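You operate a simulated robot arm through the tools that you are given. There is no shell and no other tool. Be economical: measure what you need, move in short steps, check, and stop when the job is done.

You are at the controls of a simulated two-armed robot. One attempt, no reset.

## Task
Pick up the wooden block with one hand, pass it to the other hand and put it on the top shelf of the yellow rack. Take the black plastic nut and put it on top of the white tin. Put the ribbed copper block on the cream bench top away on the bench top before the bins. Take the small black cover and put it on the grey bench top. Put the dark weight in the cream tray. Fetch the cream liner from the white bench top and set it on the blue bench top. Open the teal chest lid. Do these in any order. Set down upright: dark weight.

Only the result counts: the job must be done as asked and must still hold three seconds after the hand-in. Knocking over, shifting, dropping, spilling or breaking anything else fails it. Lids that push on must go on centred and level and be pressed home; caps that screw on are set level and turned clockwise until they are tight.

## Robot
Two 7-joint arms with two-finger parallel grippers on one trunk, on a base that drives. Base frame: it is fixed to the floor where the robot stands at the start and does not move with it; the origin is under the middle of the robot, x ahead of it, y to its left, z up. Lengths are in m, angles in degrees, forces in N, time in s.
The left shoulder is at the start at [0.08, 0.131, 0.947], the right one opposite. With the tool pointing down near the work surface each hand reaches from about 0.4 to 0.86 m from the robot's upright axis, wherever it stands, measured 20 degrees to its own side. Places, roughly: bench top before the bins (60x16 cm) [4.02, -3.46, 0.86]; black plastic nut (5x5x2 cm) [0.5, 0.1, 0.9]; blue bench top [1.5, 2.2, 0.9]; cream liner (4x17x5 cm) [1.4, 0.5, 0.9]; cream tray (30x20x5 cm) [1.4, -0.5, 0.9]; dark weight (9x6x8 cm) [3.6, 0.2, 1]; grey bench top [1.5, 4.2, 0.9]; ribbed copper block (6x3x3 cm) [4.2, 4.5, 0.9]; small black cover (6x7x6 cm) [4.1, 3.4, 0.9]; teal chest lid [4.3, -5.4, 1]; top shelf of the yellow rack [3.8, -0.4, 1.3]; white tin (8x8x8 cm) [-1.3, -0.8, 0.9]; wooden block (3x5x10 cm) [0.7, 0.1, 0.9]. Payload 1.57 kg a hand.
The TCP of each hand is the grasp point between the finger pads, 0.03 m short of the fingertips. In the tool frame z runs along the fingers and y along their closing line. Largest opening 0.11 m; finger width 0.024, thickness 0.012; the body of the gripper, 0.048 by 0.112 m, starts 0.078 m behind the TCP.
Orientation is told as [roll, pitch, yaw] about the base's x, y, z axes, in that order, counted from this pose: with the fingers straight down and closing along the base's y, the tool's x points along the base's -x, its y along +y and its z along -z.

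## Interface
- The arms move only by the tool play_rows. It takes "left_series", "right_series" or both (then of equal length, played together; a hand with none holds still); each is a list of rows, each a list of 7 numbers: the shift along the base's x, y, z in m, then the turn, a rotation vector about the base's x, y, z in degrees, then the opening, from 0 (shut) to 1 (fully open). In form: [[x, y, z, ax, ay, az, fingers], ...]. A call has 1 to 20 rows; each row shifts and turns the commanded pose from where the row before left it. A row lasts 0.2 s, in which the tool goes at most 0.05 m and 8.6 degrees; a call with a longer step from one row to the next is refused whole, and so is a gripper value outside its range. A pose out of reach is approached as far as the arm can. The call stops where the force on the tool passes 40 N (or 10 N more than at its start, if that is more) or the arm is blocked; 0.2 s more then pass. The fingers move at their own pace (about 0.108 m/s each) and stop on an object; they squeeze with about 31 N. The grip force told is the motor's: it shows also when the fingers shut on nothing. Time passes only in rows, and 0.2 s behind the last, so rows that do not move let the fingers close. It gives the time, the measured TCP pose, the force on the tool (base axes), the opening and the grip force at its end, in the units of the frame above (readings bear some noise), with the torque about the TCP (base axes, N m) and any sound that the robot's microphone picked up.
- Cameras (640 x 400 px; columns grow to the right, rows downward): "scene" is now at [-0.0532, 0.016, 1.4176]; the picture's right is [0.18, -0.98, 0.00], its down [-0.57, -0.10, -0.82] and it looks along [0.81, 0.14, -0.57] (base axes); focal length 277 px, centre (320, 200). "left" rides on the left gripper at [0.07, -0.016, -0.141] in its tool frame; the picture's right is [0.23, 0.97, 0.00], its down [-0.86, 0.20, -0.48] and it looks along [-0.47, 0.11, 0.88] (tool axes); focal length 222 px, centre (320, 200). "right" rides on the right gripper at [0.07, 0.016, -0.141] in its tool frame; the picture's right is [-0.23, 0.97, 0.00], its down [-0.86, -0.20, -0.48] and it looks along [-0.47, -0.11, 0.88] (tool axes); focal length 222 px, centre (320, 200). There is no depth. A picture from a camera that has moved, and an enlarged one, comes with that camera's place and axes in the base frame and with its lens.
- get_image(camera): a new picture of that camera. It takes no simulated time.
- roll_base(legs): drives the robot by 1 to 6 legs, each [ahead, left, turn to the left] in m, m and degrees, along the robot's own axes; the way and the turn of a leg run together, so that a leg with both is an arc; at most 1.5 m and 180 degrees a leg. The arms and the cameras ride along, it lands a little off, and it stops where it bumps. It gives what a move gives.
- aim_head(pan, tilt): turns the head with the scene camera to pan (to the left, within 109 degrees either way) and tilt (down, from -29 to 69), counted from straight ahead of the robot. It gives what a move gives.
- close_up(camera, box): a new picture of the part [left, top, right, bottom] of that camera's present view, enlarged. It takes no simulated time.
- job_done(): hands the job in; it is judged then, once.

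Work in short steps. Places have to be worked out from the pictures, the camera data and where the tool is seen: move nearer, look again, correct. Check each grasp and each placing, and mend what went wrong. You have 207 turns and 202 pictures in all, those below and enlarged ones among them. Open the grippers and draw the arms clear of the work before you hand the job in, unless the task says otherwise; then end with one line.

The tools are called after ">>>" as a command line: name --argument value ..., lists and objects as JSON in quotes. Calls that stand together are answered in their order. play_rows: Moves the arms, as the interface text tells. Its arguments: {"type":"object","properties":{"left_series":{"type":"array"},"right_series":{"type":"array"}},"required":[]} The other tools are called the same way: roll_base (legs) drives the base; aim_head (pan, tilt) turns the head that bears the scene camera; get_image (camera) takes a picture; close_up (camera, box) takes an enlarged picture of a part of a camera's view; job_done () hands the job in.

At the start:

```text
t: 0.0
left_tool_pos: [0.5393, 0.3606, 1.1515]
left_tool_rot: [0.0, 0.0, 0.0]
left_contact_force: [0.4, 0.4, 0.3]
left_ft_torque: [-0.01, 0.0, -0.01]
left_finger_gap: 0.1098
left_finger_force: 0.1
right_tool_pos: [0.623, -0.0954, 1.0826]
right_tool_rot: [0.0, 0.1, 0.0]
right_contact_force: [-0.2, 0.4, -0.3]
right_ft_torque: [-0.03, 0.01, 0.02]
right_finger_gap: 0.1101
right_finger_force: 0.1
robot x, y, heading: [0.0004, 0.0012, -0.1]
head pan, tilt: [10.2, 35.1]
```

scene: 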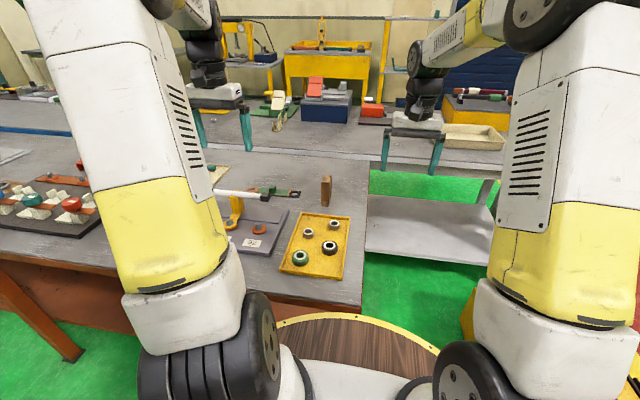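
right: 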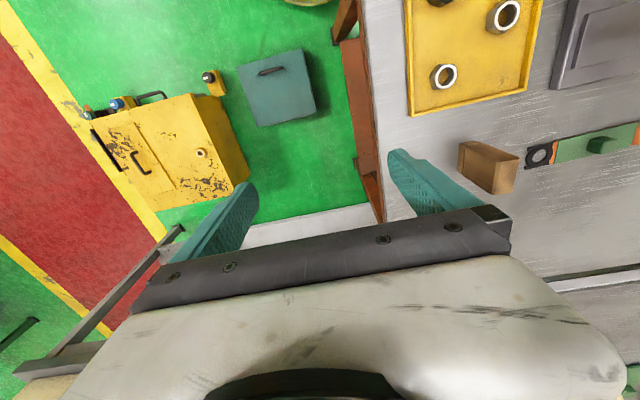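
left: 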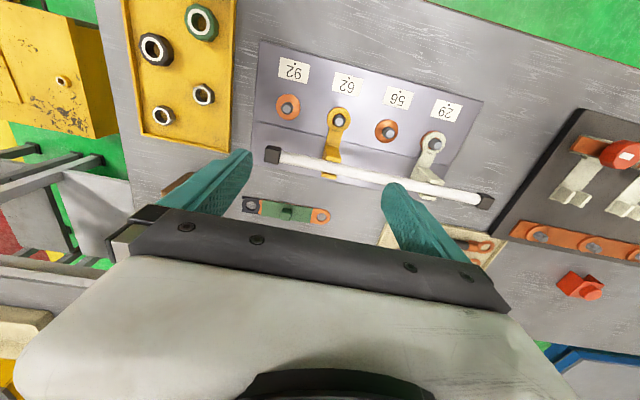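

The yellow tray holds several nuts and the wooden block stands just beyond it. I zoom in to tell them apart.

>>> close_up --camera "scene" --box '[220, 160, 380, 290]'

>>> close_up --camera "right" --box '[380, 0, 640, 220]'

>>> close_up --camera "left" --box '[100, 0, 340, 230]'

```text
3.08 times, centred on (300, 225) of scene
camera zoom: at [-0.0532, 0.016, 1.4176], right [0.18, -0.98, 0.0], down [-0.57, -0.1, -0.82], along [0.81, 0.14, -0.57], focal length 854 px, centre (382, 123)
```

zoom: 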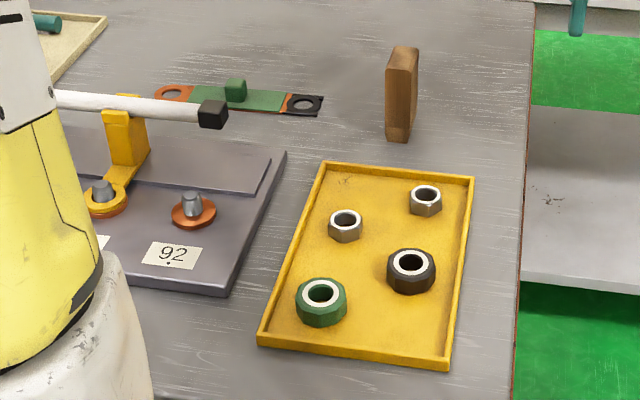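

```text
1.82 times, centred on (510, 110) of right
camera zoom: at [0.5529, -0.0808, 1.2234], right [0.23, 0.97, 0.0], down [0.86, -0.2, 0.48], along [0.47, -0.11, -0.88], focal length 404 px, centre (-26, 364)
```

zoom: 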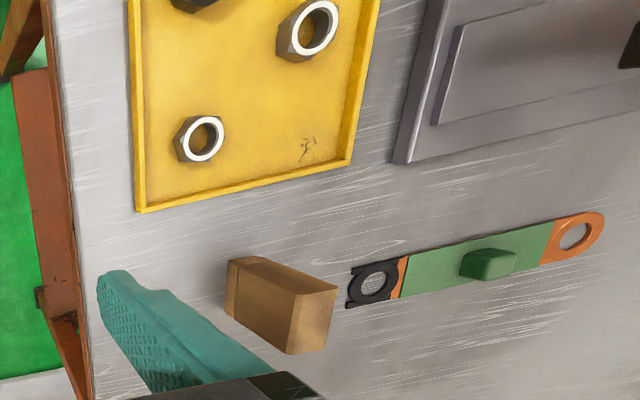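

```text
1.74 times, centred on (220, 115) of left
camera zoom: at [0.4697, 0.3444, 1.2928], right [-0.23, 0.97, 0.0], down [0.86, 0.2, 0.48], along [0.47, 0.11, -0.88], focal length 386 px, centre (494, 348)
```

zoom: 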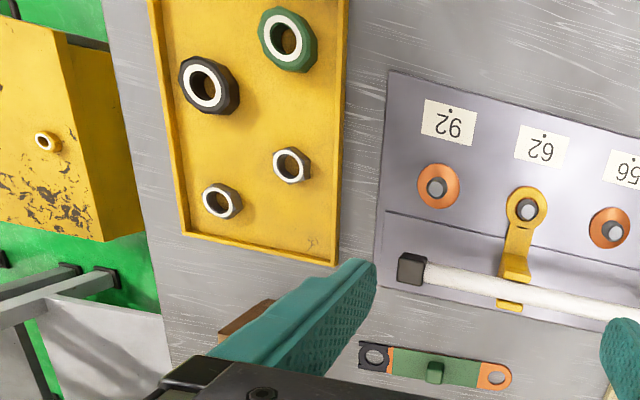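

The black nut comes out near (0.49, 0.086, 0.875), and the block near (0.72, 0.125) with its top around 0.96. I bring the left hand towards the block to measure it and its yaw.

>>> play_rows --left_series '[[0.015, -0.04, 0, 0, 0, 0, 1], [0.015, -0.04, 0, 0, 0, 0, 1], [0.015, -0.04, 0, 0, 0, 0, 1], [0.015, -0.04, 0, 0, 0, 0, 1], [0.015, -0.04, 0, 0, 0, 0, 1], [0.015, -0.04, 0, 0, 0, 0, 1]]' --right_series '[[0, -0.03, 0, 0, 0, 0, 1], [0, -0.03, 0, 0, 0, 0, 1], [0, -0.03, 0, 0, 0, 0, 1], [0, -0.03, 0, 0, 0, 0, 1], [0, 0, 0, 0, 0, 0, 1], [0, 0, 0, 0, 0, 0, 1]]'

>>> get_image --camera "left"

>>> get_image --camera "scene"

```text
t: 1.4
left_tool_pos: [0.6288, 0.1221, 1.1517]
left_tool_rot: [-0.1, 0.0, 0.2]
left_contact_force: [1.2, 0.6, 0.6]
left_ft_torque: [-0.05, -0.01, 0.05]
left_finger_gap: 0.1099
left_finger_force: 0.0
right_tool_pos: [0.6244, -0.2168, 1.0824]
right_tool_rot: [0.0, 0.0, 0.1]
right_contact_force: [0.0, 0.7, 0.1]
right_ft_torque: [-0.06, -0.01, 0.01]
right_finger_gap: 0.1102
right_finger_force: 0.1
robot x, y, heading: [0.003, 0.002, -0.3]
head pan, tilt: [10.2, 35.1]
```

```text
195 pictures are left
camera left: at [0.5581, 0.1054, 1.2935], right [-0.23, 0.97, 0.0], down [0.85, 0.2, 0.48], along [0.47, 0.11, -0.88], focal length 222 px, centre (320, 200)
```

left: 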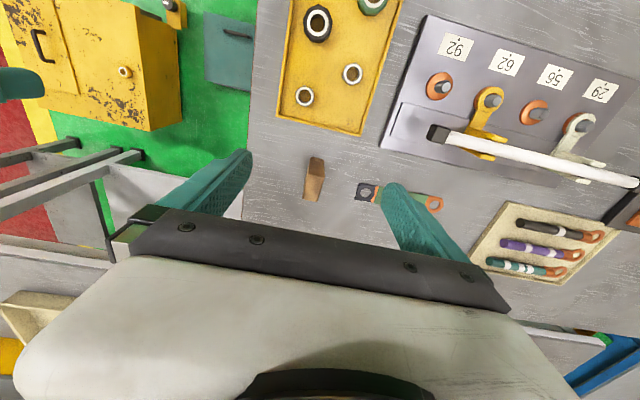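

```text
194 pictures are left
camera scene: at [-0.0534, 0.0163, 1.4176], right [0.18, -0.98, 0.0], down [-0.57, -0.1, -0.82], along [0.81, 0.14, -0.57], focal length 277 px, centre (320, 200)
```

scene: 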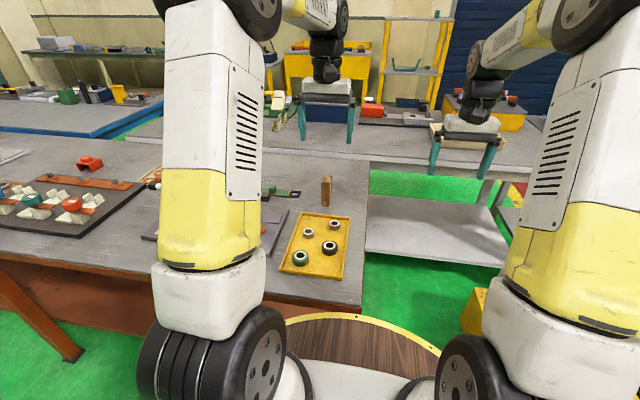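

>>> close_up --camera "left" --box '[270, 130, 370, 210]'

```text
5.00 times, centred on (320, 170) of left
camera zoom: at [0.5581, 0.1054, 1.2935], right [-0.23, 0.97, 0.0], down [0.85, 0.2, 0.48], along [0.47, 0.11, -0.88], focal length 1111 px, centre (320, 350)
```

zoom: 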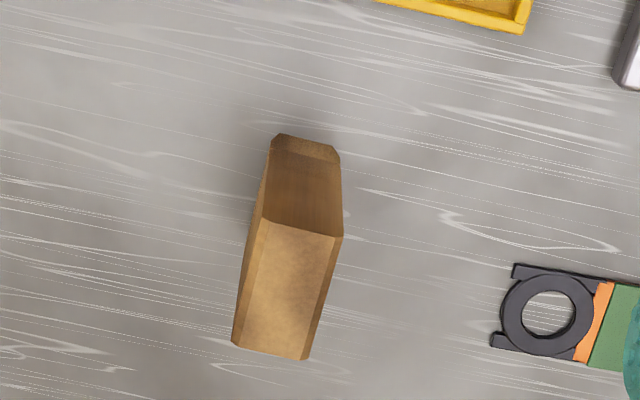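

The block is square to the axes, centre (0.717, 0.131), top at 0.96 and 3 cm wide along y. I descend with the left hand to z 0.95 and close.

>>> play_rows --left_series '[[0.044, 0.0045, 0, 0, 0, 0, 1], [0.044, 0.0045, 0, 0, 0, 0, 1], [0, 0, -0.04, 0, 0, 0, 1], [0, 0, -0.04, 0, 0, 0, 1], [0, 0, -0.04, 0, 0, 0, 1], [0, 0, -0.04, 0, 0, 0, 1], [0, 0, -0.04, 0, 0, 0, 1], [0, 0, 0, 0, 0, 0, 1], [0, 0, 0, 0, 0, 0, 0.15], [0, 0, 0, 0, 0, 0, 0.15], [0, 0, 0, 0, 0, 0, 0.15], [0, 0, 0, 0, 0, 0, 0.1]]'

>>> get_image --camera "left"

```text
t: 4.0
left_tool_pos: [0.7175, 0.1311, 0.9518]
left_tool_rot: [0.0, 0.0, -0.1]
left_contact_force: [0.8, 0.0, 0.1]
left_ft_torque: [0.06, 0.04, 0.03]
left_finger_gap: 0.0275
left_finger_force: 31.2
right_tool_pos: [0.6237, -0.2158, 1.0818]
right_tool_rot: [0.0, 0.0, -0.1]
right_contact_force: [-0.3, -0.4, -0.7]
right_ft_torque: [0.02, 0.02, 0.01]
right_finger_gap: 0.11
right_finger_force: 0.0
robot x, y, heading: [-0.0002, 0.0017, -0.2]
head pan, tilt: [10.2, 35.1]
```

```text
192 pictures are left
camera left: at [0.6473, 0.114, 1.0932], right [-0.23, 0.97, 0.0], down [0.86, 0.2, 0.48], along [0.47, 0.11, -0.88], focal length 222 px, centre (320, 200)
```

left: 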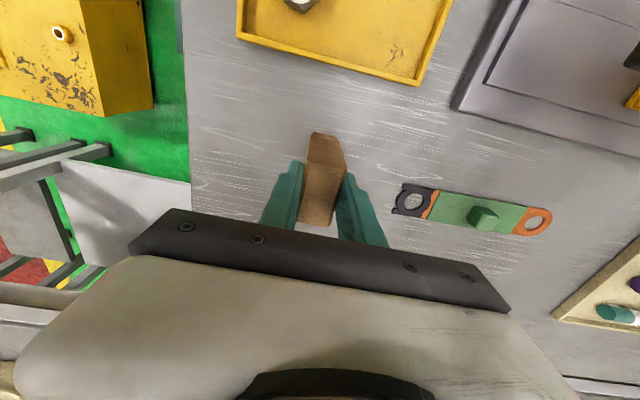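

The block is held (gap 27.5 mm). I lift it and move it to the middle. At the same time I turn the right hand to point forward, still off to its own side.

>>> play_rows --left_series '[[0, 0, 0.04, 0, 0, 0, 0.1], [0, 0, 0.04, 0, 0, 0, 0.1], [0, 0, 0.04, 0, 0, 0, 0.1], [-0.005, -0.01, 0.03, 0, 0, 0, 0.1], [-0.005, -0.01, 0.03, 0, 0, 0, 0.1], [-0.005, -0.01, 0.03, 0, 0, 0, 0.1], [-0.005, -0.01, 0.03, 0, 0, 0, 0.1], [-0.005, -0.01, 0.028, 0, 0, 0, 0.1], [-0.005, -0.015, 0, 0, 0, 0, 0.1], [-0.005, -0.015, 0, 0, 0, 0, 0.1], [0, -0.015, 0, 0, 0, 0, 0.1], [0, -0.015, 0, 0, 0, 0, 0.1]]' --right_series '[[-0.01, 0, 0.01, 0, -7.5, 0, 1], [-0.01, 0, 0.01, 0, -7.5, 0, 1], [-0.01, 0, 0.01, 0, -7.5, 0, 1], [-0.01, 0, 0.01, 0, -7.5, 0, 1], [-0.01, 0, 0.01, 0, -7.5, 0, 1], [-0.01, 0, 0.01, 0, -7.5, 0, 1], [-0.01, 0, 0.01, 0, -7.5, 0, 1], [-0.01, 0, 0.006, 0, -7.5, 0, 1], [0, 0, 0, 0, -7.5, 0, 1], [0, 0, 0, 0, -7.5, 0, 1], [0, 0, 0, 0, -7.5, 0, 1], [0, 0, 0, 0, -7.5, 0, 1]]'

>>> get_image --camera "right"

>>> get_image --camera "scene"

```text
t: 6.6
left_tool_pos: [0.6816, 0.0201, 1.2185]
left_tool_rot: [0.0, 0.1, 0.0]
left_contact_force: [0.4, 0.6, -1.4]
left_ft_torque: [-0.05, 0.01, -0.02]
left_finger_gap: 0.0275
left_finger_force: 30.7
right_tool_pos: [0.5885, -0.2298, 1.1802]
right_tool_rot: [-153.5, -89.9, 153.5]
right_contact_force: [-0.5, 0.1, 0.5]
right_ft_torque: [0.02, 0.04, 0.0]
right_finger_gap: 0.1096
right_finger_force: 0.0
right hand out of reach, approached as far as the arm can: row 10, 11, 12
robot x, y, heading: [0.0027, 0.0003, -0.2]
head pan, tilt: [10.2, 35.1]
```

```text
191 pictures are left
camera right: at [0.4471, -0.2141, 1.1099], right [0.0, 0.97, 0.23], down [-0.48, -0.2, 0.85], along [0.88, -0.11, 0.47], focal length 222 px, centre (320, 200)
```

right: 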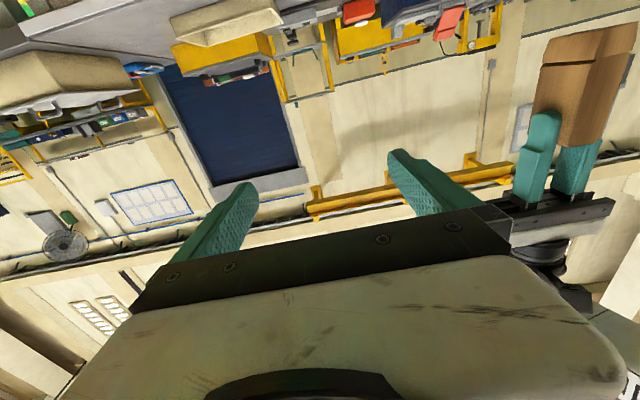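

```text
190 pictures are left
camera scene: at [-0.0535, 0.0162, 1.4176], right [0.18, -0.98, 0.0], down [-0.57, -0.1, -0.82], along [0.81, 0.14, -0.57], focal length 277 px, centre (320, 200)
```

scene: 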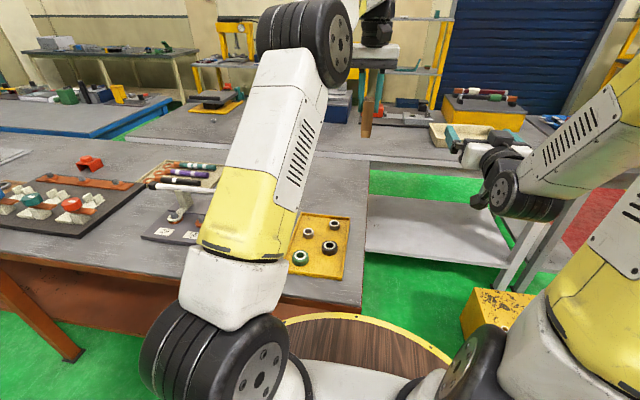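

The right hand points forward, but reach limited it to x 0.589. I move the left hand a little forward and to the right, and slide the right hand sideways in line behind the block.

>>> play_rows --left_series '[[0.01, -0.01, 0, 0, 0, 0, 0.1], [0.01, -0.01, 0, 0, 0, 0, 0.1], [0.01, -0.01, 0, 0, 0, 0, 0.1], [0.01, -0.01, 0, 0, 0, 0, 0.1], [0.01, 0, 0, 0, 0, 0, 0.1], [0.01, 0, 0, 0, 0, 0, 0.1], [0, 0, 0, 0, 0, 0, 0.1]]' --right_series '[[0, 0.03, -0.004, 0, 0, 0, 1], [0, 0.03, -0.004, 0, 0, 0, 1], [0, 0.03, -0.004, 0, 0, 0, 1], [0, 0.03, -0.004, 0, 0, 0, 1], [0, 0.03, -0.004, 0, 0, 0, 1], [0, 0.03, 0, 0, 0, 0, 1], [0, 0.03, 0, 0, 0, 0, 1]]'

>>> get_image --camera "right"

```text
t: 8.2
left_tool_pos: [0.7077, -0.0137, 1.2131]
left_tool_rot: [0.0, 0.0, 0.0]
left_contact_force: [-0.2, -0.1, -0.3]
left_ft_torque: [-0.01, -0.03, 0.0]
left_finger_gap: 0.0279
left_finger_force: 30.7
left hand out of reach, approached as far as the arm can: row 3, 4, 5, 6
right_tool_pos: [0.6004, -0.0205, 1.1635]
right_tool_rot: [100.8, -90.0, -100.8]
right_contact_force: [0.5, 0.3, -0.4]
right_ft_torque: [0.03, 0.0, 0.05]
right_finger_gap: 0.1101
right_finger_force: 0.0
right hand out of reach, approached as far as the arm can: row 1, 2
robot x, y, heading: [-0.0013, 0.0021, -0.1]
head pan, tilt: [10.2, 35.1]
```

```text
189 pictures are left
camera right: at [0.4585, -0.0049, 1.093], right [0.0, 0.97, 0.23], down [-0.48, -0.2, 0.85], along [0.88, -0.11, 0.47], focal length 222 px, centre (320, 200)
```

right: 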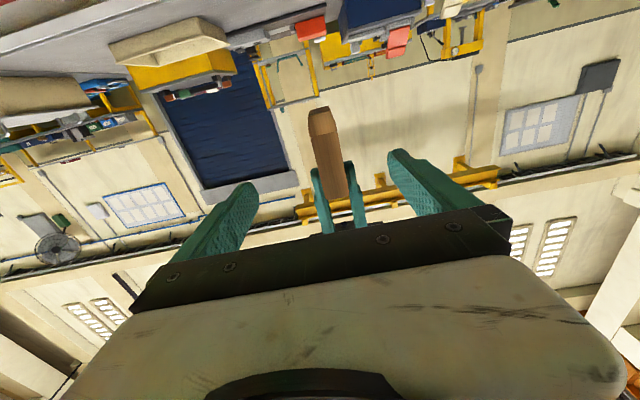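

Both hands are lined up, with the block's bottom at about 1.121. I advance the right hand along x with its TCP at z 1.151, under the left fingertips, and close on the lower half.

>>> play_rows --right_series '[[0, 0.007, -0.012, 0, 0, 0, 1], [0.03, 0, 0, 0, 0, 0, 1], [0.03, 0, 0, 0, 0, 0, 1], [0.03, 0, 0, 0, 0, 0, 1], [0.012, 0, 0, 0, 0, 0, 1], [0, 0, 0, 0, 0, 0, 1]]'

>>> get_image --camera "right"

>>> get_image --camera "left"

```text
t: 9.6
left_tool_pos: [0.7062, -0.0107, 1.2133]
left_tool_rot: [0.0, 0.0, 0.0]
left_contact_force: [0.4, -0.2, -0.7]
left_ft_torque: [0.01, 0.02, -0.03]
left_finger_gap: 0.0275
left_finger_force: 31.1
right_tool_pos: [0.7023, -0.0146, 1.1505]
right_tool_rot: [-126.2, -90.0, 126.1]
right_contact_force: [0.0, -0.5, -0.3]
right_ft_torque: [0.02, -0.02, -0.03]
right_finger_gap: 0.1102
right_finger_force: 0.0
robot x, y, heading: [0.0011, 0.0005, -0.1]
head pan, tilt: [10.2, 35.1]
```

```text
188 pictures are left
camera right: at [0.5604, 0.0012, 1.0808], right [0.0, 0.97, 0.23], down [-0.48, -0.2, 0.86], along [0.88, -0.11, 0.47], focal length 222 px, centre (320, 200)
```

right: 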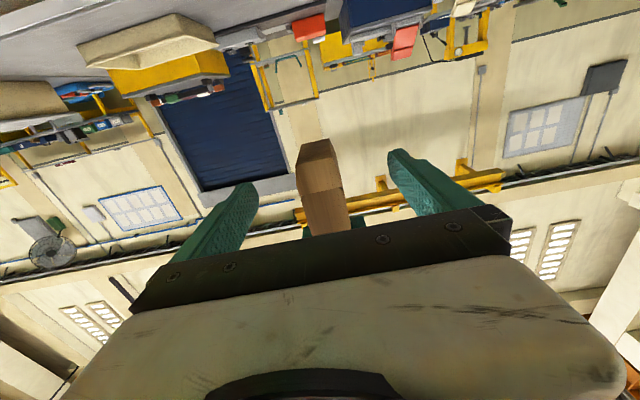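

```text
187 pictures are left
camera left: at [0.6374, -0.0283, 1.3546], right [-0.23, 0.97, 0.0], down [0.86, 0.2, 0.48], along [0.47, 0.11, -0.88], focal length 222 px, centre (320, 200)
```

left: 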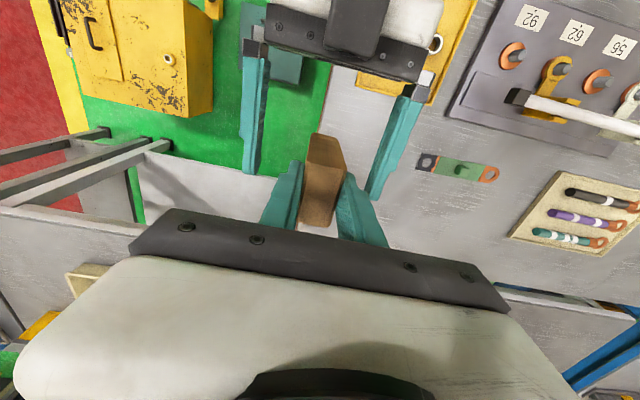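

The block sits between the right fingers, roughly centred. I close the right hand while the left keeps holding.

>>> play_rows --right_series '[[0.004, 0.003, 0, 0, 0, 0, 1], [0, 0, 0, 0, 0, 0, 0.4], [0, 0, 0, 0, 0, 0, 0.1], [0, 0, 0, 0, 0, 0, 0.1], [0, 0, 0, 0, 0, 0, 0.1]]'

>>> get_image --camera "left"

```text
t: 10.8
left_tool_pos: [0.708, -0.0116, 1.2146]
left_tool_rot: [0.0, 0.0, 0.0]
left_contact_force: [-1.4, 0.4, -0.8]
left_ft_torque: [0.02, -0.08, 0.0]
left_finger_gap: 0.0275
left_finger_force: 30.2
right_tool_pos: [0.7064, -0.0116, 1.1531]
right_tool_rot: [-2.1, -89.9, 2.0]
right_contact_force: [1.6, -0.8, -0.1]
right_ft_torque: [0.01, 0.17, 0.0]
right_finger_gap: 0.0277
right_finger_force: 30.9
robot x, y, heading: [0.0006, -0.0032, 0.0]
head pan, tilt: [10.2, 35.1]
```

```text
186 pictures are left
camera left: at [0.6374, -0.0283, 1.3546], right [-0.23, 0.97, 0.0], down [0.86, 0.2, 0.48], along [0.47, 0.11, -0.88], focal length 222 px, centre (320, 200)
```

left: 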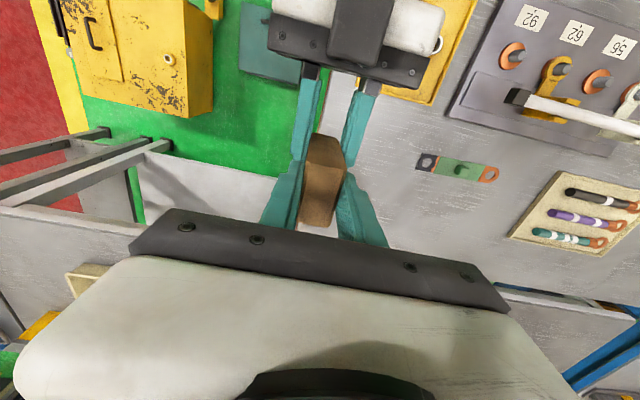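

The right grip is firm. I open the left hand, lower the right hand with the block out from it, then draw the left hand aside.

>>> play_rows --left_series '[[0, 0, 0, 0, 0, 0, 0.6], [0, 0, 0, 0, 0, 0, 1], [0, 0, 0, 0, 0, 0, 1], [0, 0, 0, 0, 0, 0, 1], [0, 0, 0, 0, 0, 0, 1], [-0.01, 0.04, 0, 0, 0, 0, 1], [-0.01, 0.04, 0, 0, 0, 0, 1], [-0.02, 0.04, 0, 0, 0, 0, 1]]' --right_series '[[0, 0, 0, 0, 0, 0, 0.1], [0, 0, 0, 0, 0, 0, 0.1], [0, 0, -0.03, 0, 0, 0, 0.1], [0, 0, -0.03, 0, 0, 0, 0.1], [0, 0, -0.03, 0, 0, 0, 0.1], [0, -0.03, 0, 0, 0, 0, 0.1], [0, -0.03, 0, 0, 0, 0, 0.1], [0, -0.03, 0, 0, 0, 0, 0.1]]'

>>> get_image --camera "right"

>>> get_image --camera "left"

```text
t: 12.6
left_tool_pos: [0.6663, 0.1083, 1.2121]
left_tool_rot: [0.0, 0.0, 0.0]
left_contact_force: [0.0, 0.1, -0.4]
left_ft_torque: [0.0, 0.0, 0.0]
left_finger_gap: 0.1101
left_finger_force: 0.1
right_tool_pos: [0.706, -0.1011, 1.0606]
right_tool_rot: [50.2, -89.9, -50.1]
right_contact_force: [0.3, -0.2, 0.5]
right_ft_torque: [0.0, -0.01, 0.0]
right_finger_gap: 0.0277
right_finger_force: 31.3
robot x, y, heading: [0.0011, -0.0028, 0.0]
head pan, tilt: [10.2, 35.1]
```

```text
185 pictures are left
camera right: at [0.5649, -0.0855, 0.9906], right [0.0, 0.97, 0.23], down [-0.48, -0.2, 0.86], along [0.88, -0.11, 0.47], focal length 222 px, centre (320, 200)
```

right: 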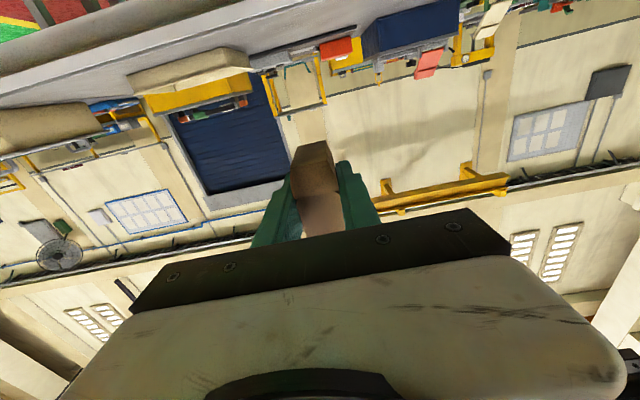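

```text
184 pictures are left
camera left: at [0.5971, 0.0923, 1.3547], right [-0.23, 0.97, 0.0], down [0.86, 0.2, 0.48], along [0.47, 0.11, -0.88], focal length 222 px, centre (320, 200)
```

left: 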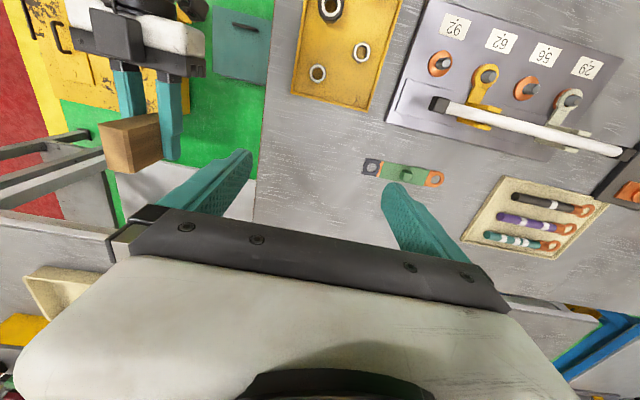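

The handover is done. I move the right hand further off and bring the left hand over the yellow tray to refine the black nut.

>>> play_rows --left_series '[[-0.035, 0, -0.02, 0, 0, 0, 1], [-0.035, 0, -0.02, 0, 0, 0, 1], [-0.035, 0, -0.02, 0, 0, 0, 1], [-0.035, -0.004, -0.03, 0, 0, 0, 1], [-0.035, -0.004, -0.03, 0, 0, 0, 1], [0, 0, -0.03, 0, 0, 0, 1], [0, 0, -0.03, 0, 0, 0, 1]]' --right_series '[[0, -0.03, 0.02, 0, 0, 0, 0.1], [0, -0.03, 0.02, 0, 0, 0, 0.1], [0, -0.03, 0.02, 0, 0, 0, 0.1], [0, -0.03, 0.02, 0, 0, 0, 0.1], [0, 0, 0.02, 0, 0, 0, 0.1], [0, 0, 0, 0, 0, 0, 0.1], [0, 0, 0, 0, 0, 0, 0.1]]'

>>> get_image --camera "left"

```text
t: 14.2
left_tool_pos: [0.4918, 0.0995, 1.0346]
left_tool_rot: [0.0, 0.0, 0.0]
left_contact_force: [0.4, -0.4, 0.1]
left_ft_torque: [-0.01, 0.0, -0.03]
left_finger_gap: 0.1096
left_finger_force: 0.2
right_tool_pos: [0.7071, -0.2212, 1.1611]
right_tool_rot: [160.3, -90.0, -160.2]
right_contact_force: [-0.1, 0.3, -0.4]
right_ft_torque: [-0.02, 0.01, 0.04]
right_finger_gap: 0.0277
right_finger_force: 31.2
robot x, y, heading: [0.0031, 0.0033, -0.2]
head pan, tilt: [10.2, 35.1]
```

```text
183 pictures are left
camera left: at [0.4224, 0.0832, 1.1752], right [-0.23, 0.97, 0.0], down [0.86, 0.2, 0.48], along [0.47, 0.11, -0.88], focal length 222 px, centre (320, 200)
```

left: 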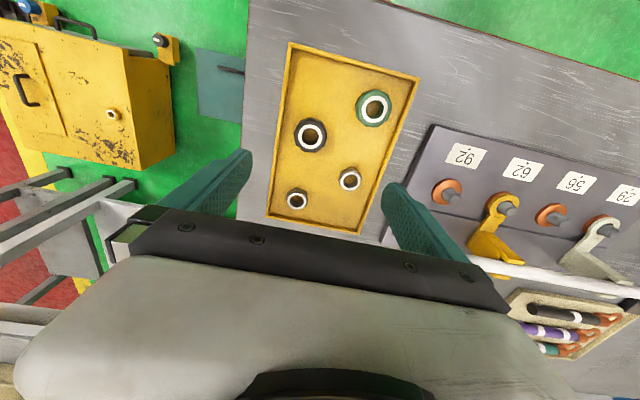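

>>> close_up --camera "left" --box '[260, 70, 420, 180]'

```text
3.64 times, centred on (340, 125) of left
camera zoom: at [0.4224, 0.0832, 1.1752], right [-0.23, 0.97, 0.0], down [0.86, 0.2, 0.48], along [0.47, 0.11, -0.88], focal length 808 px, centre (247, 473)
```

zoom: 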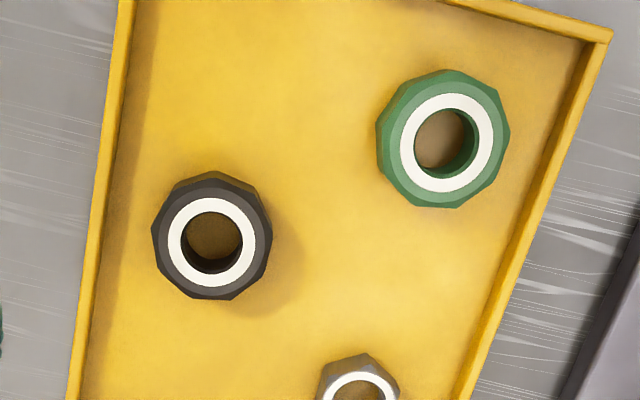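

The black nut's centre is near (0.4895, 0.086) and close to the tray's side wall, so I turn the left hand 90° to close along x, staying above the tray.

>>> play_rows --left_series '[[0, 0, 0, 0, 0, -8.2, 0.8], [0, 0, 0, 0, 0, -8.2, 0.8], [0, 0, 0, 0, 0, -8.2, 0.8], [0, 0, 0, 0, 0, -8.2, 0.8], [0, 0, 0, 0, 0, -8.2, 0.8], [0, 0, 0, 0, 0, -8.2, 0.8], [0, 0, 0, 0, 0, -8.2, 0.8], [0, 0, 0, 0, 0, -8.2, 0.8], [0, 0, 0, 0, 0, -8.2, 0.8], [0, 0, 0, 0, 0, -8.2, 0.8], [-0.003, -0.0135, 0, 0, 0, -8, 0.8], [0, 0, 0, 0, 0, 0, 0.8]]'

>>> get_image --camera "left"

```text
t: 16.8
left_tool_pos: [0.4889, 0.0867, 1.0342]
left_tool_rot: [0.0, 0.0, -90.0]
left_contact_force: [-0.4, -0.1, 0.0]
left_ft_torque: [0.01, -0.02, -0.03]
left_finger_gap: 0.0877
left_finger_force: 0.0
right_tool_pos: [0.7064, -0.2207, 1.1615]
right_tool_rot: [144.5, -90.1, -144.5]
right_contact_force: [0.5, -0.6, -0.9]
right_ft_torque: [0.01, 0.0, 0.01]
right_finger_gap: 0.0278
right_finger_force: 30.5
robot x, y, heading: [-0.0025, -0.0025, -0.1]
head pan, tilt: [10.2, 35.1]
```

```text
181 pictures are left
camera left: at [0.4728, 0.1555, 1.1755], right [0.97, 0.23, 0.0], down [0.2, -0.86, 0.48], along [0.11, -0.47, -0.88], focal length 222 px, centre (320, 200)
```

left: 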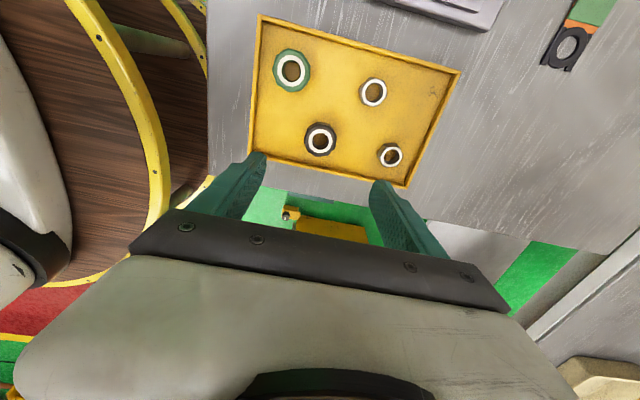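

The second view confirms (0.489, 0.085). I descend to TCP 0.902, so the tips just clear the tray floor.

>>> play_rows --left_series '[[0, -0.001, -0.04, 0, 0, 0, 0.8], [0, 0, -0.04, 0, 0, 0, 0.8], [0, 0, -0.03, 0, 0, 0, 0.8], [0, 0, -0.015, 0, 0, 0, 0.8], [0, 0, -0.007, 0, 0, 0, 0.8], [0, 0, 0, 0, 0, 0, 0.8]]'

>>> get_image --camera "left"

```text
t: 18.2
left_tool_pos: [0.4888, 0.0854, 0.9024]
left_tool_rot: [0.0, -0.1, -90.0]
left_contact_force: [0.1, 0.4, 0.1]
left_ft_torque: [0.01, -0.02, 0.01]
left_finger_gap: 0.0883
left_finger_force: 0.0
right_tool_pos: [0.7063, -0.2206, 1.1622]
right_tool_rot: [122.4, -90.1, -122.4]
right_contact_force: [0.1, -0.4, -0.3]
right_ft_torque: [0.0, 0.06, 0.04]
right_finger_gap: 0.0275
right_finger_force: 31.3
robot x, y, heading: [0.0001, 0.0015, -0.2]
head pan, tilt: [10.2, 35.1]
```

```text
180 pictures are left
camera left: at [0.4727, 0.1548, 1.0433], right [0.97, 0.23, 0.0], down [0.2, -0.86, 0.48], along [0.11, -0.47, -0.88], focal length 222 px, centre (320, 200)
```

left: 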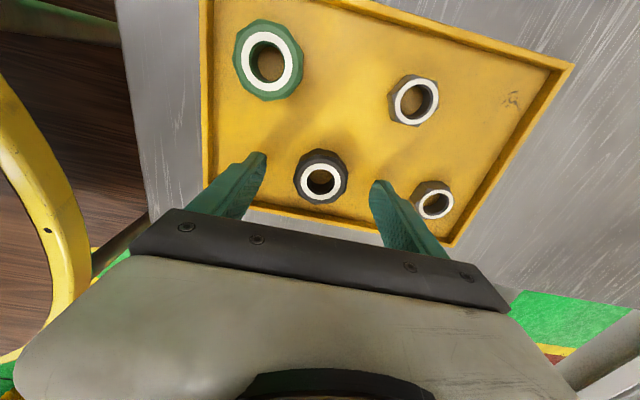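

The nut sits between the fingers with clear space around it. I lower by 3 mm and close.

>>> play_rows --left_series '[[0, -0.001, -0.003, 0, 0, 0, 0.8], [0, 0, 0, 0, 0, 0, 0.4], [0, 0, 0, 0, 0, 0, 0.2], [0, 0, 0, 0, 0, 0, 0.2], [0, 0, 0, 0, 0, 0, 0.2]]'

>>> get_image --camera "left"

```text
t: 19.4
left_tool_pos: [0.488, 0.085, 0.8993]
left_tool_rot: [0.0, 0.0, -90.1]
left_contact_force: [0.5, -2.0, 0.2]
left_ft_torque: [-0.01, 0.02, 0.0]
left_finger_gap: 0.0421
left_finger_force: 30.8
right_tool_pos: [0.7061, -0.2211, 1.1619]
right_tool_rot: [129.2, -90.0, -129.2]
right_contact_force: [-0.3, 0.2, -1.0]
right_ft_torque: [-0.02, -0.03, 0.0]
right_finger_gap: 0.0281
right_finger_force: 30.8
robot x, y, heading: [-0.0012, -0.0003, -0.2]
head pan, tilt: [10.2, 35.1]
```

```text
179 pictures are left
camera left: at [0.4727, 0.1536, 1.0402], right [0.97, 0.23, 0.0], down [0.2, -0.86, 0.48], along [0.11, -0.47, -0.88], focal length 222 px, centre (320, 200)
```

left: 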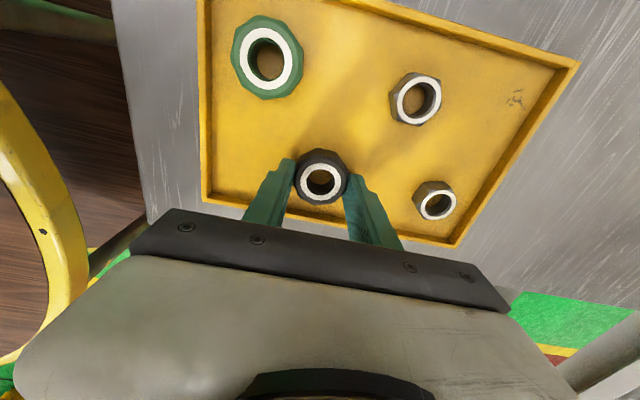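

The nut is gripped at 42 mm. I lift it and look to the right and rear towards the white tin.

>>> play_rows --left_series '[[0, 0, 0.04, 0, 0, 0, 0.2], [0, 0, 0.04, 0, 0, 0, 0.2], [0, 0, 0.04, 0, 0, 0, 0.2], [0, 0, 0.04, 0, 0, 0, 0.2], [0, 0, 0.04, 0, 0, 0, 0.2], [0, 0, 0.04, 0, 0, 0, 0.2], [0, 0, 0.0, 0, 0, 0, 0.2]]'

>>> aim_head --pan -109 --tilt 25

>>> get_image --camera "scene"

>>> get_image --camera "left"

```text
t: 21.0
left_tool_pos: [0.4906, 0.0842, 1.1396]
left_tool_rot: [0.1, 0.0, -90.0]
left_contact_force: [-1.0, 1.0, -0.7]
left_ft_torque: [0.01, 0.01, 0.0]
left_finger_gap: 0.042
left_finger_force: 31.0
right_tool_pos: [0.7056, -0.2219, 1.1607]
right_tool_rot: [149.1, -90.0, -149.0]
right_contact_force: [0.7, -0.2, -1.1]
right_ft_torque: [-0.01, 0.0, 0.01]
right_finger_gap: 0.0275
right_finger_force: 31.0
robot x, y, heading: [-0.002, -0.0033, -0.1]
head pan, tilt: [10.2, 35.1]
```

```text
t: 23.0
left_tool_pos: [0.4886, 0.0843, 1.1391]
left_tool_rot: [-0.1, -0.1, -90.0]
left_contact_force: [-0.4, 0.4, -0.8]
left_ft_torque: [-0.01, 0.0, 0.01]
left_finger_gap: 0.0416
left_finger_force: 31.0
right_tool_pos: [0.7055, -0.2211, 1.1608]
right_tool_rot: [146.0, -90.0, -145.9]
right_contact_force: [0.5, 1.2, -0.5]
right_ft_torque: [-0.02, -0.03, 0.0]
right_finger_gap: 0.0277
right_finger_force: 31.0
robot x, y, heading: [0.0016, 0.0006, 0.1]
head pan, tilt: [-108.9, 25.0]
```

```text
178 pictures are left
camera scene: at [-0.1695, -0.0868, 1.4335], right [-0.95, 0.32, 0.0], down [0.14, 0.4, -0.91], along [-0.29, -0.86, -0.42], focal length 277 px, centre (320, 200)
```

scene: 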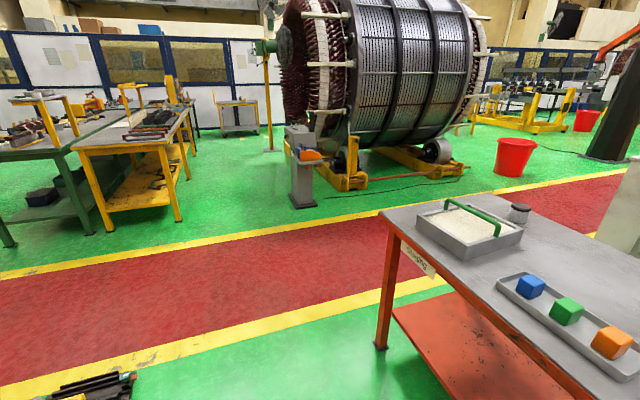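

```text
177 pictures are left
camera left: at [0.4728, 0.1532, 1.2802], right [0.97, 0.23, 0.0], down [0.2, -0.86, 0.48], along [0.11, -0.47, -0.88], focal length 222 px, centre (320, 200)
```

left: 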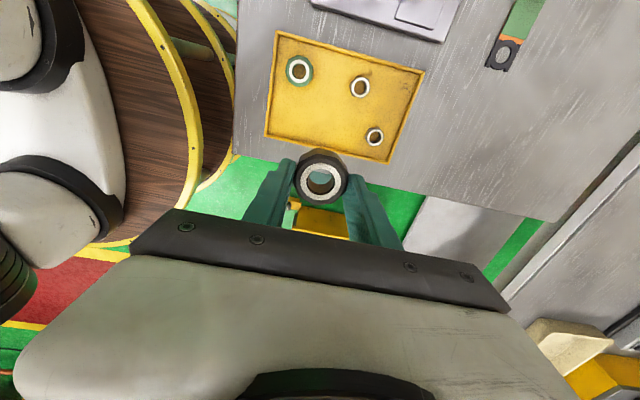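

The nut is secure. The grey-white cylinder near (-1.28, -0.79) on the bench behind should be the tin, and that bench ends at y ≈ -1.05. I drive around to face its end, heading +y.

>>> roll_base --legs '[[0, 0, -90], [1.45, -0.2, 0], [0, 0, -180], [0, 0.6, 0]]'

>>> aim_head --pan 10 --tilt 30

>>> get_image --camera "scene"

```text
t: 44.4
left_tool_pos: [-0.8772, -0.9398, 1.1386]
left_tool_rot: [0.0, 0.1, -1.1]
left_contact_force: [-0.3, 0.4, -0.7]
left_ft_torque: [-0.02, 0.0, 0.01]
left_finger_gap: 0.0418
left_finger_force: 30.8
right_tool_pos: [-0.5679, -0.7281, 1.1605]
right_tool_rot: [118.7, -90.0, -30.0]
right_contact_force: [-0.2, 0.0, -1.3]
right_ft_torque: [-0.02, -0.01, 0.0]
right_finger_gap: 0.0277
right_finger_force: 31.0
robot x, y, heading: [-0.8044, -1.4271, 88.7]
head pan, tilt: [-108.9, 25.0]
```

```text
t: 46.4
left_tool_pos: [-0.878, -0.9394, 1.1384]
left_tool_rot: [0.0, 0.0, -1.3]
left_contact_force: [0.0, -0.4, -1.0]
left_ft_torque: [0.01, 0.0, -0.04]
left_finger_gap: 0.0416
left_finger_force: 30.6
right_tool_pos: [-0.5679, -0.729, 1.1627]
right_tool_rot: [116.9, -90.1, -28.2]
right_contact_force: [-0.3, 0.4, -1.1]
right_ft_torque: [-0.01, 0.0, 0.0]
right_finger_gap: 0.0278
right_finger_force: 30.3
robot x, y, heading: [-0.8077, -1.4319, 88.7]
head pan, tilt: [10.0, 30.0]
```

```text
176 pictures are left
camera scene: at [-0.8208, -1.4801, 1.4255], right [0.99, 0.15, 0.0], down [0.08, -0.49, -0.87], along [-0.13, 0.86, -0.5], focal length 277 px, centre (320, 200)
```

scene: 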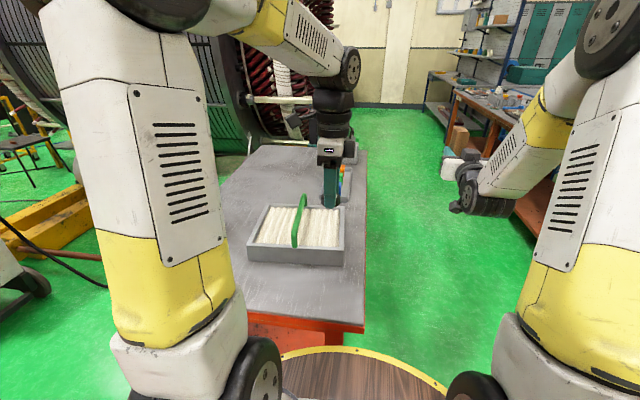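

The tin is hidden behind the left arm. I slide left 0.28 m to line up and look through the left camera.

>>> roll_base --legs '[[0.03, 0.28, 0]]'

>>> get_image --camera "left"

>>> get_image --camera "scene"

```text
t: 48.3
left_tool_pos: [-1.1575, -0.9052, 1.1378]
left_tool_rot: [0.0, 0.0, -1.1]
left_contact_force: [1.3, -1.8, -0.9]
left_ft_torque: [-0.02, 0.01, 0.03]
left_finger_gap: 0.042
left_finger_force: 30.7
right_tool_pos: [-0.8469, -0.6933, 1.1616]
right_tool_rot: [113.2, -89.9, -24.2]
right_contact_force: [0.0, 0.1, -1.3]
right_ft_torque: [0.01, -0.01, 0.0]
right_finger_gap: 0.0277
right_finger_force: 30.6
robot x, y, heading: [-1.0816, -1.3927, 88.8]
head pan, tilt: [10.0, 30.0]
```

```text
175 pictures are left
camera left: at [-1.2278, -0.9196, 1.2802], right [-0.21, 0.98, 0.0], down [0.86, 0.18, 0.48], along [0.47, 0.1, -0.88], focal length 222 px, centre (320, 200)
```

left: 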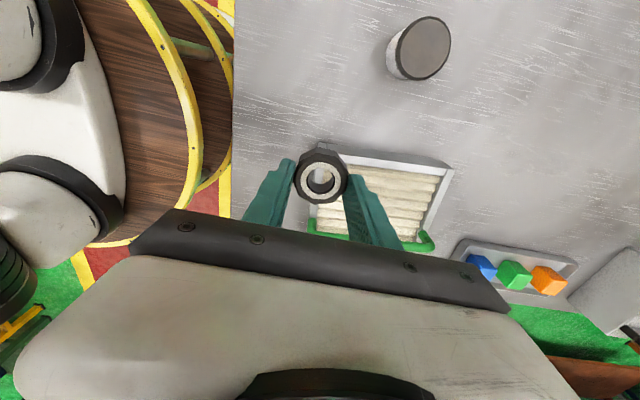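

```text
174 pictures are left
camera scene: at [-1.0996, -1.4448, 1.4255], right [0.99, 0.15, 0.0], down [0.08, -0.49, -0.87], along [-0.13, 0.86, -0.5], focal length 277 px, centre (320, 200)
```

scene: 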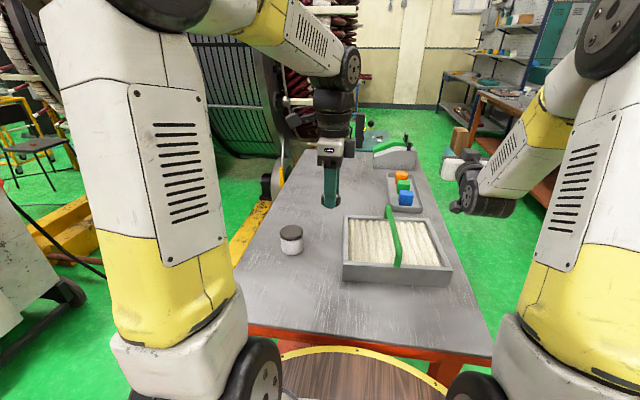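

The tin's top is around (-1.29, -0.796, 0.938). I move the nut above it and check before lowering.

>>> play_rows --left_series '[[-0.033, 0.0275, 0, 0, 0, 0, 0.2], [-0.033, 0.0275, 0, 0, 0, 0, 0.2], [-0.033, 0.0275, 0, 0, 0, 0, 0.2], [-0.0335, 0.0275, 0, 0, 0, 0, 0.2], [0, 0, -0.04, 0, 0, 0, 0.2], [0, 0, -0.04, 0, 0, 0, 0.2], [0, 0, -0.03, 0, 0, 0, 0.2], [0, 0, 0, 0, 0, 0, 0.2]]'

>>> get_image --camera "left"

>>> close_up --camera "scene" --box '[240, 150, 360, 270]'

```text
t: 50.1
left_tool_pos: [-1.291, -0.7938, 1.0281]
left_tool_rot: [0.0, 0.1, -1.1]
left_contact_force: [0.9, -0.7, 0.7]
left_ft_torque: [-0.04, 0.05, -0.04]
left_finger_gap: 0.042
left_finger_force: 31.0
right_tool_pos: [-0.8483, -0.6931, 1.1609]
right_tool_rot: [113.7, -90.0, -24.7]
right_contact_force: [0.4, 0.1, -1.2]
right_ft_torque: [-0.02, -0.02, 0.01]
right_finger_gap: 0.0278
right_finger_force: 31.3
robot x, y, heading: [-1.0871, -1.3943, 88.4]
head pan, tilt: [10.0, 30.0]
```

```text
173 pictures are left
camera left: at [-1.3611, -0.8094, 1.1696], right [-0.21, 0.98, 0.0], down [0.86, 0.18, 0.48], along [0.47, 0.1, -0.88], focal length 222 px, centre (320, 200)
```

left: 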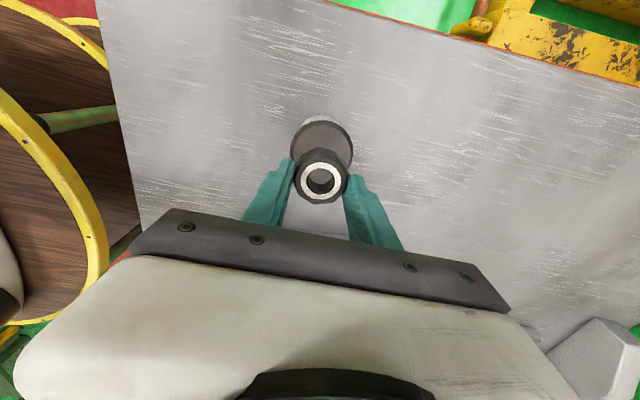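

```text
3.33 times, centred on (300, 210) of scene
camera zoom: at [-1.0997, -1.4448, 1.4255], right [0.99, 0.15, 0.0], down [0.08, -0.49, -0.87], along [-0.13, 0.86, -0.5], focal length 925 px, centre (387, 167)
```

zoom: 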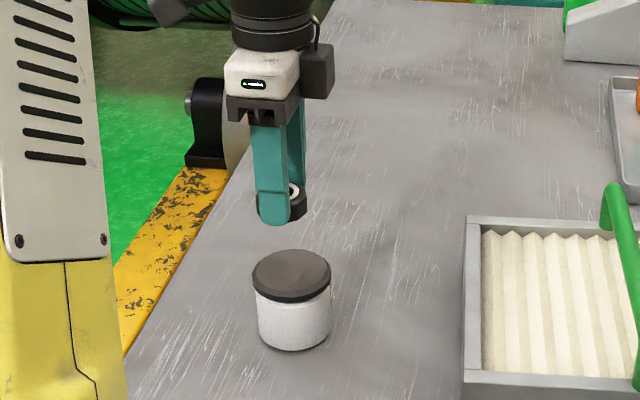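

Lateral alignment is within a few mm. I lower in small steps until contact, expected near TCP z 0.97.

>>> play_rows --left_series '[[0.001, -0.003, -0.03, 0, 0, 0, 0.2], [0, 0, -0.015, 0, 0, 0, 0.2], [0, 0, -0.006, 0, 0, 0, 0.2], [0, 0, 0, 0, 0, 0, 0.2]]'

>>> get_image --camera "left"

>>> close_up --camera "scene" --box '[240, 150, 360, 270]'

```text
t: 51.1
left_tool_pos: [-1.2897, -0.7964, 0.978]
left_tool_rot: [0.0, 0.0, -1.0]
left_contact_force: [-0.3, 0.0, -0.5]
left_ft_torque: [0.02, -0.04, -0.04]
left_finger_gap: 0.042
left_finger_force: 30.4
right_tool_pos: [-0.8479, -0.6911, 1.1606]
right_tool_rot: [119.3, -90.0, -30.4]
right_contact_force: [0.3, 0.0, -0.8]
right_ft_torque: [-0.04, 0.0, 0.02]
right_finger_gap: 0.0276
right_finger_force: 31.5
robot x, y, heading: [-1.0828, -1.3999, 88.9]
head pan, tilt: [10.0, 30.0]
```

```text
171 pictures are left
camera left: at [-1.36, -0.8122, 1.1194], right [-0.21, 0.98, 0.0], down [0.86, 0.18, 0.48], along [0.47, 0.1, -0.88], focal length 222 px, centre (320, 200)
```

left: 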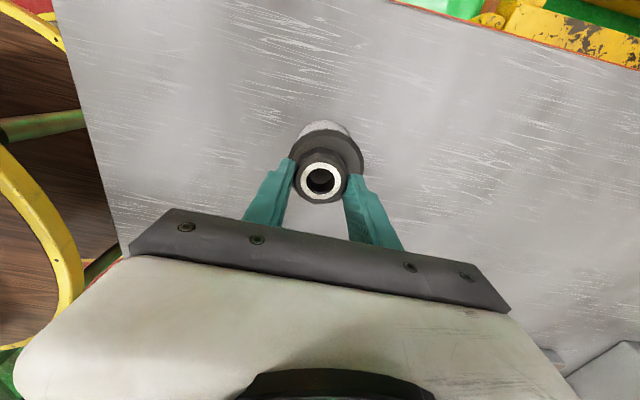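

```text
3.33 times, centred on (300, 210) of scene
camera zoom: at [-1.0997, -1.4448, 1.4255], right [0.99, 0.15, 0.0], down [0.08, -0.49, -0.87], along [-0.13, 0.86, -0.5], focal length 925 px, centre (387, 167)
```

zoom: 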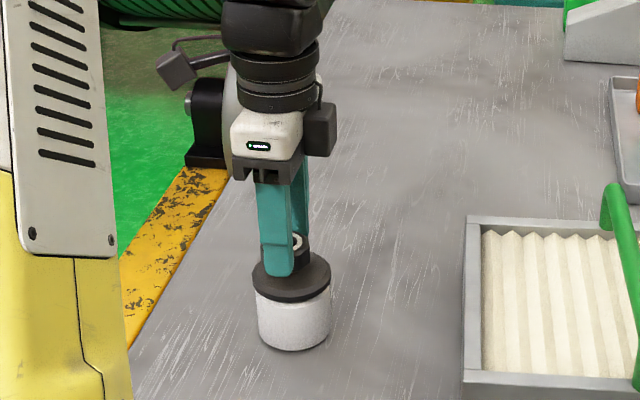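

The nut sits slightly off the lid's centre in the left view. I shift (-0.005, +0.004) and lower gently to contact.

>>> play_rows --left_series '[[-0.005, 0.004, 0, 0, 0, 0, 0.2], [0, 0, -0.003, 0, 0, 0, 0.2], [0, 0, -0.003, 0, 0, 0, 0.2]]'

>>> close_up --camera "scene" --box '[260, 200, 320, 260]'

```text
t: 51.9
left_tool_pos: [-1.2941, -0.7928, 0.972]
left_tool_rot: [0.0, 0.0, -1.1]
left_contact_force: [-0.5, -0.3, -1.3]
left_ft_torque: [-0.03, -0.01, -0.01]
left_finger_gap: 0.042
left_finger_force: 31.1
right_tool_pos: [-0.8475, -0.6925, 1.1618]
right_tool_rot: [113.3, -90.0, -24.3]
right_contact_force: [0.6, -0.2, -0.9]
right_ft_torque: [0.01, 0.03, -0.02]
right_finger_gap: 0.0276
right_finger_force: 31.2
robot x, y, heading: [-1.0823, -1.3954, 88.9]
head pan, tilt: [10.0, 30.0]
```

```text
6.67 times, centred on (290, 230) of scene
camera zoom: at [-1.0997, -1.4448, 1.4255], right [0.99, 0.15, 0.0], down [0.08, -0.49, -0.87], along [-0.13, 0.86, -0.5], focal length 1849 px, centre (520, 0)
```

zoom: 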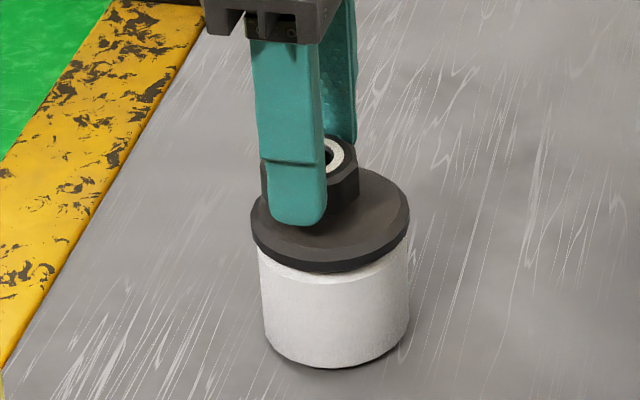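

The scene view suggests the nut is about 9 mm short of centre in +x. I check with the left camera.

>>> close_up --camera "left" --box '[260, 100, 380, 220]'

```text
3.33 times, centred on (320, 160) of left
camera zoom: at [-1.3645, -0.8086, 1.1135], right [-0.21, 0.98, 0.0], down [0.86, 0.18, 0.48], along [0.47, 0.1, -0.88], focal length 740 px, centre (320, 333)
```

zoom: 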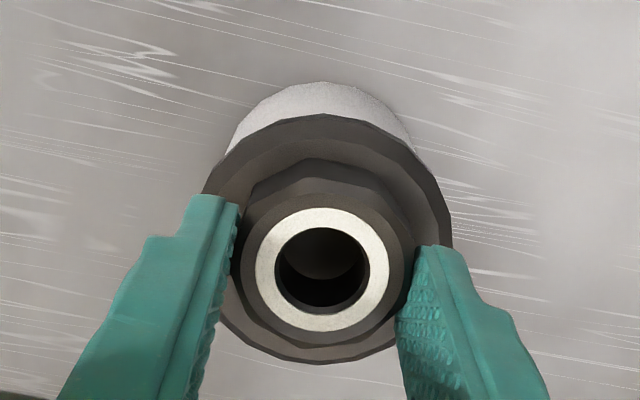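

The nut still hovers a few mm, which explains the disagreement. I shift +0.006 in x and continue down to contact.

>>> play_rows --left_series '[[0.006, 0, 0, 0, 0, 0, 0.2], [0, 0, -0.003, 0, 0, 0, 0.2], [0, 0, -0.003, 0, 0, 0, 0.2], [0, 0, 0, 0, 0, 0, 0.2]]'

>>> close_up --camera "scene" --box '[260, 200, 320, 260]'

```text
t: 52.9
left_tool_pos: [-1.2875, -0.7925, 0.9655]
left_tool_rot: [0.0, 0.0, -1.2]
left_contact_force: [0.2, -1.0, -0.6]
left_ft_torque: [0.02, -0.01, -0.01]
left_finger_gap: 0.042
left_finger_force: 30.8
right_tool_pos: [-0.8485, -0.693, 1.1606]
right_tool_rot: [111.2, -90.0, -22.4]
right_contact_force: [0.1, 0.0, -1.2]
right_ft_torque: [0.01, 0.0, -0.01]
right_finger_gap: 0.028
right_finger_force: 31.3
robot x, y, heading: [-1.0814, -1.395, 89.1]
head pan, tilt: [10.0, 30.0]
```

```text
6.67 times, centred on (290, 230) of scene
camera zoom: at [-1.0997, -1.4448, 1.4255], right [0.99, 0.15, 0.0], down [0.08, -0.49, -0.87], along [-0.13, 0.86, -0.5], focal length 1849 px, centre (520, 0)
```

zoom: 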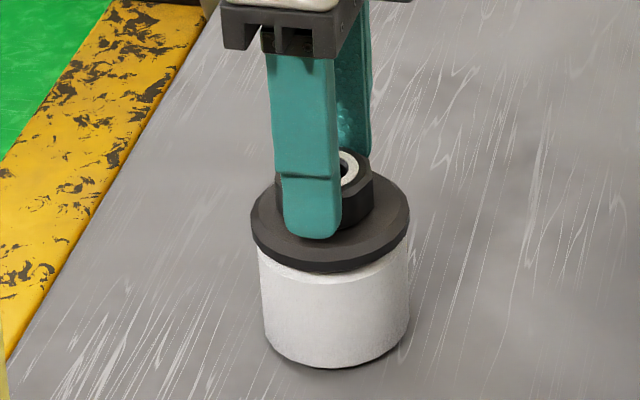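

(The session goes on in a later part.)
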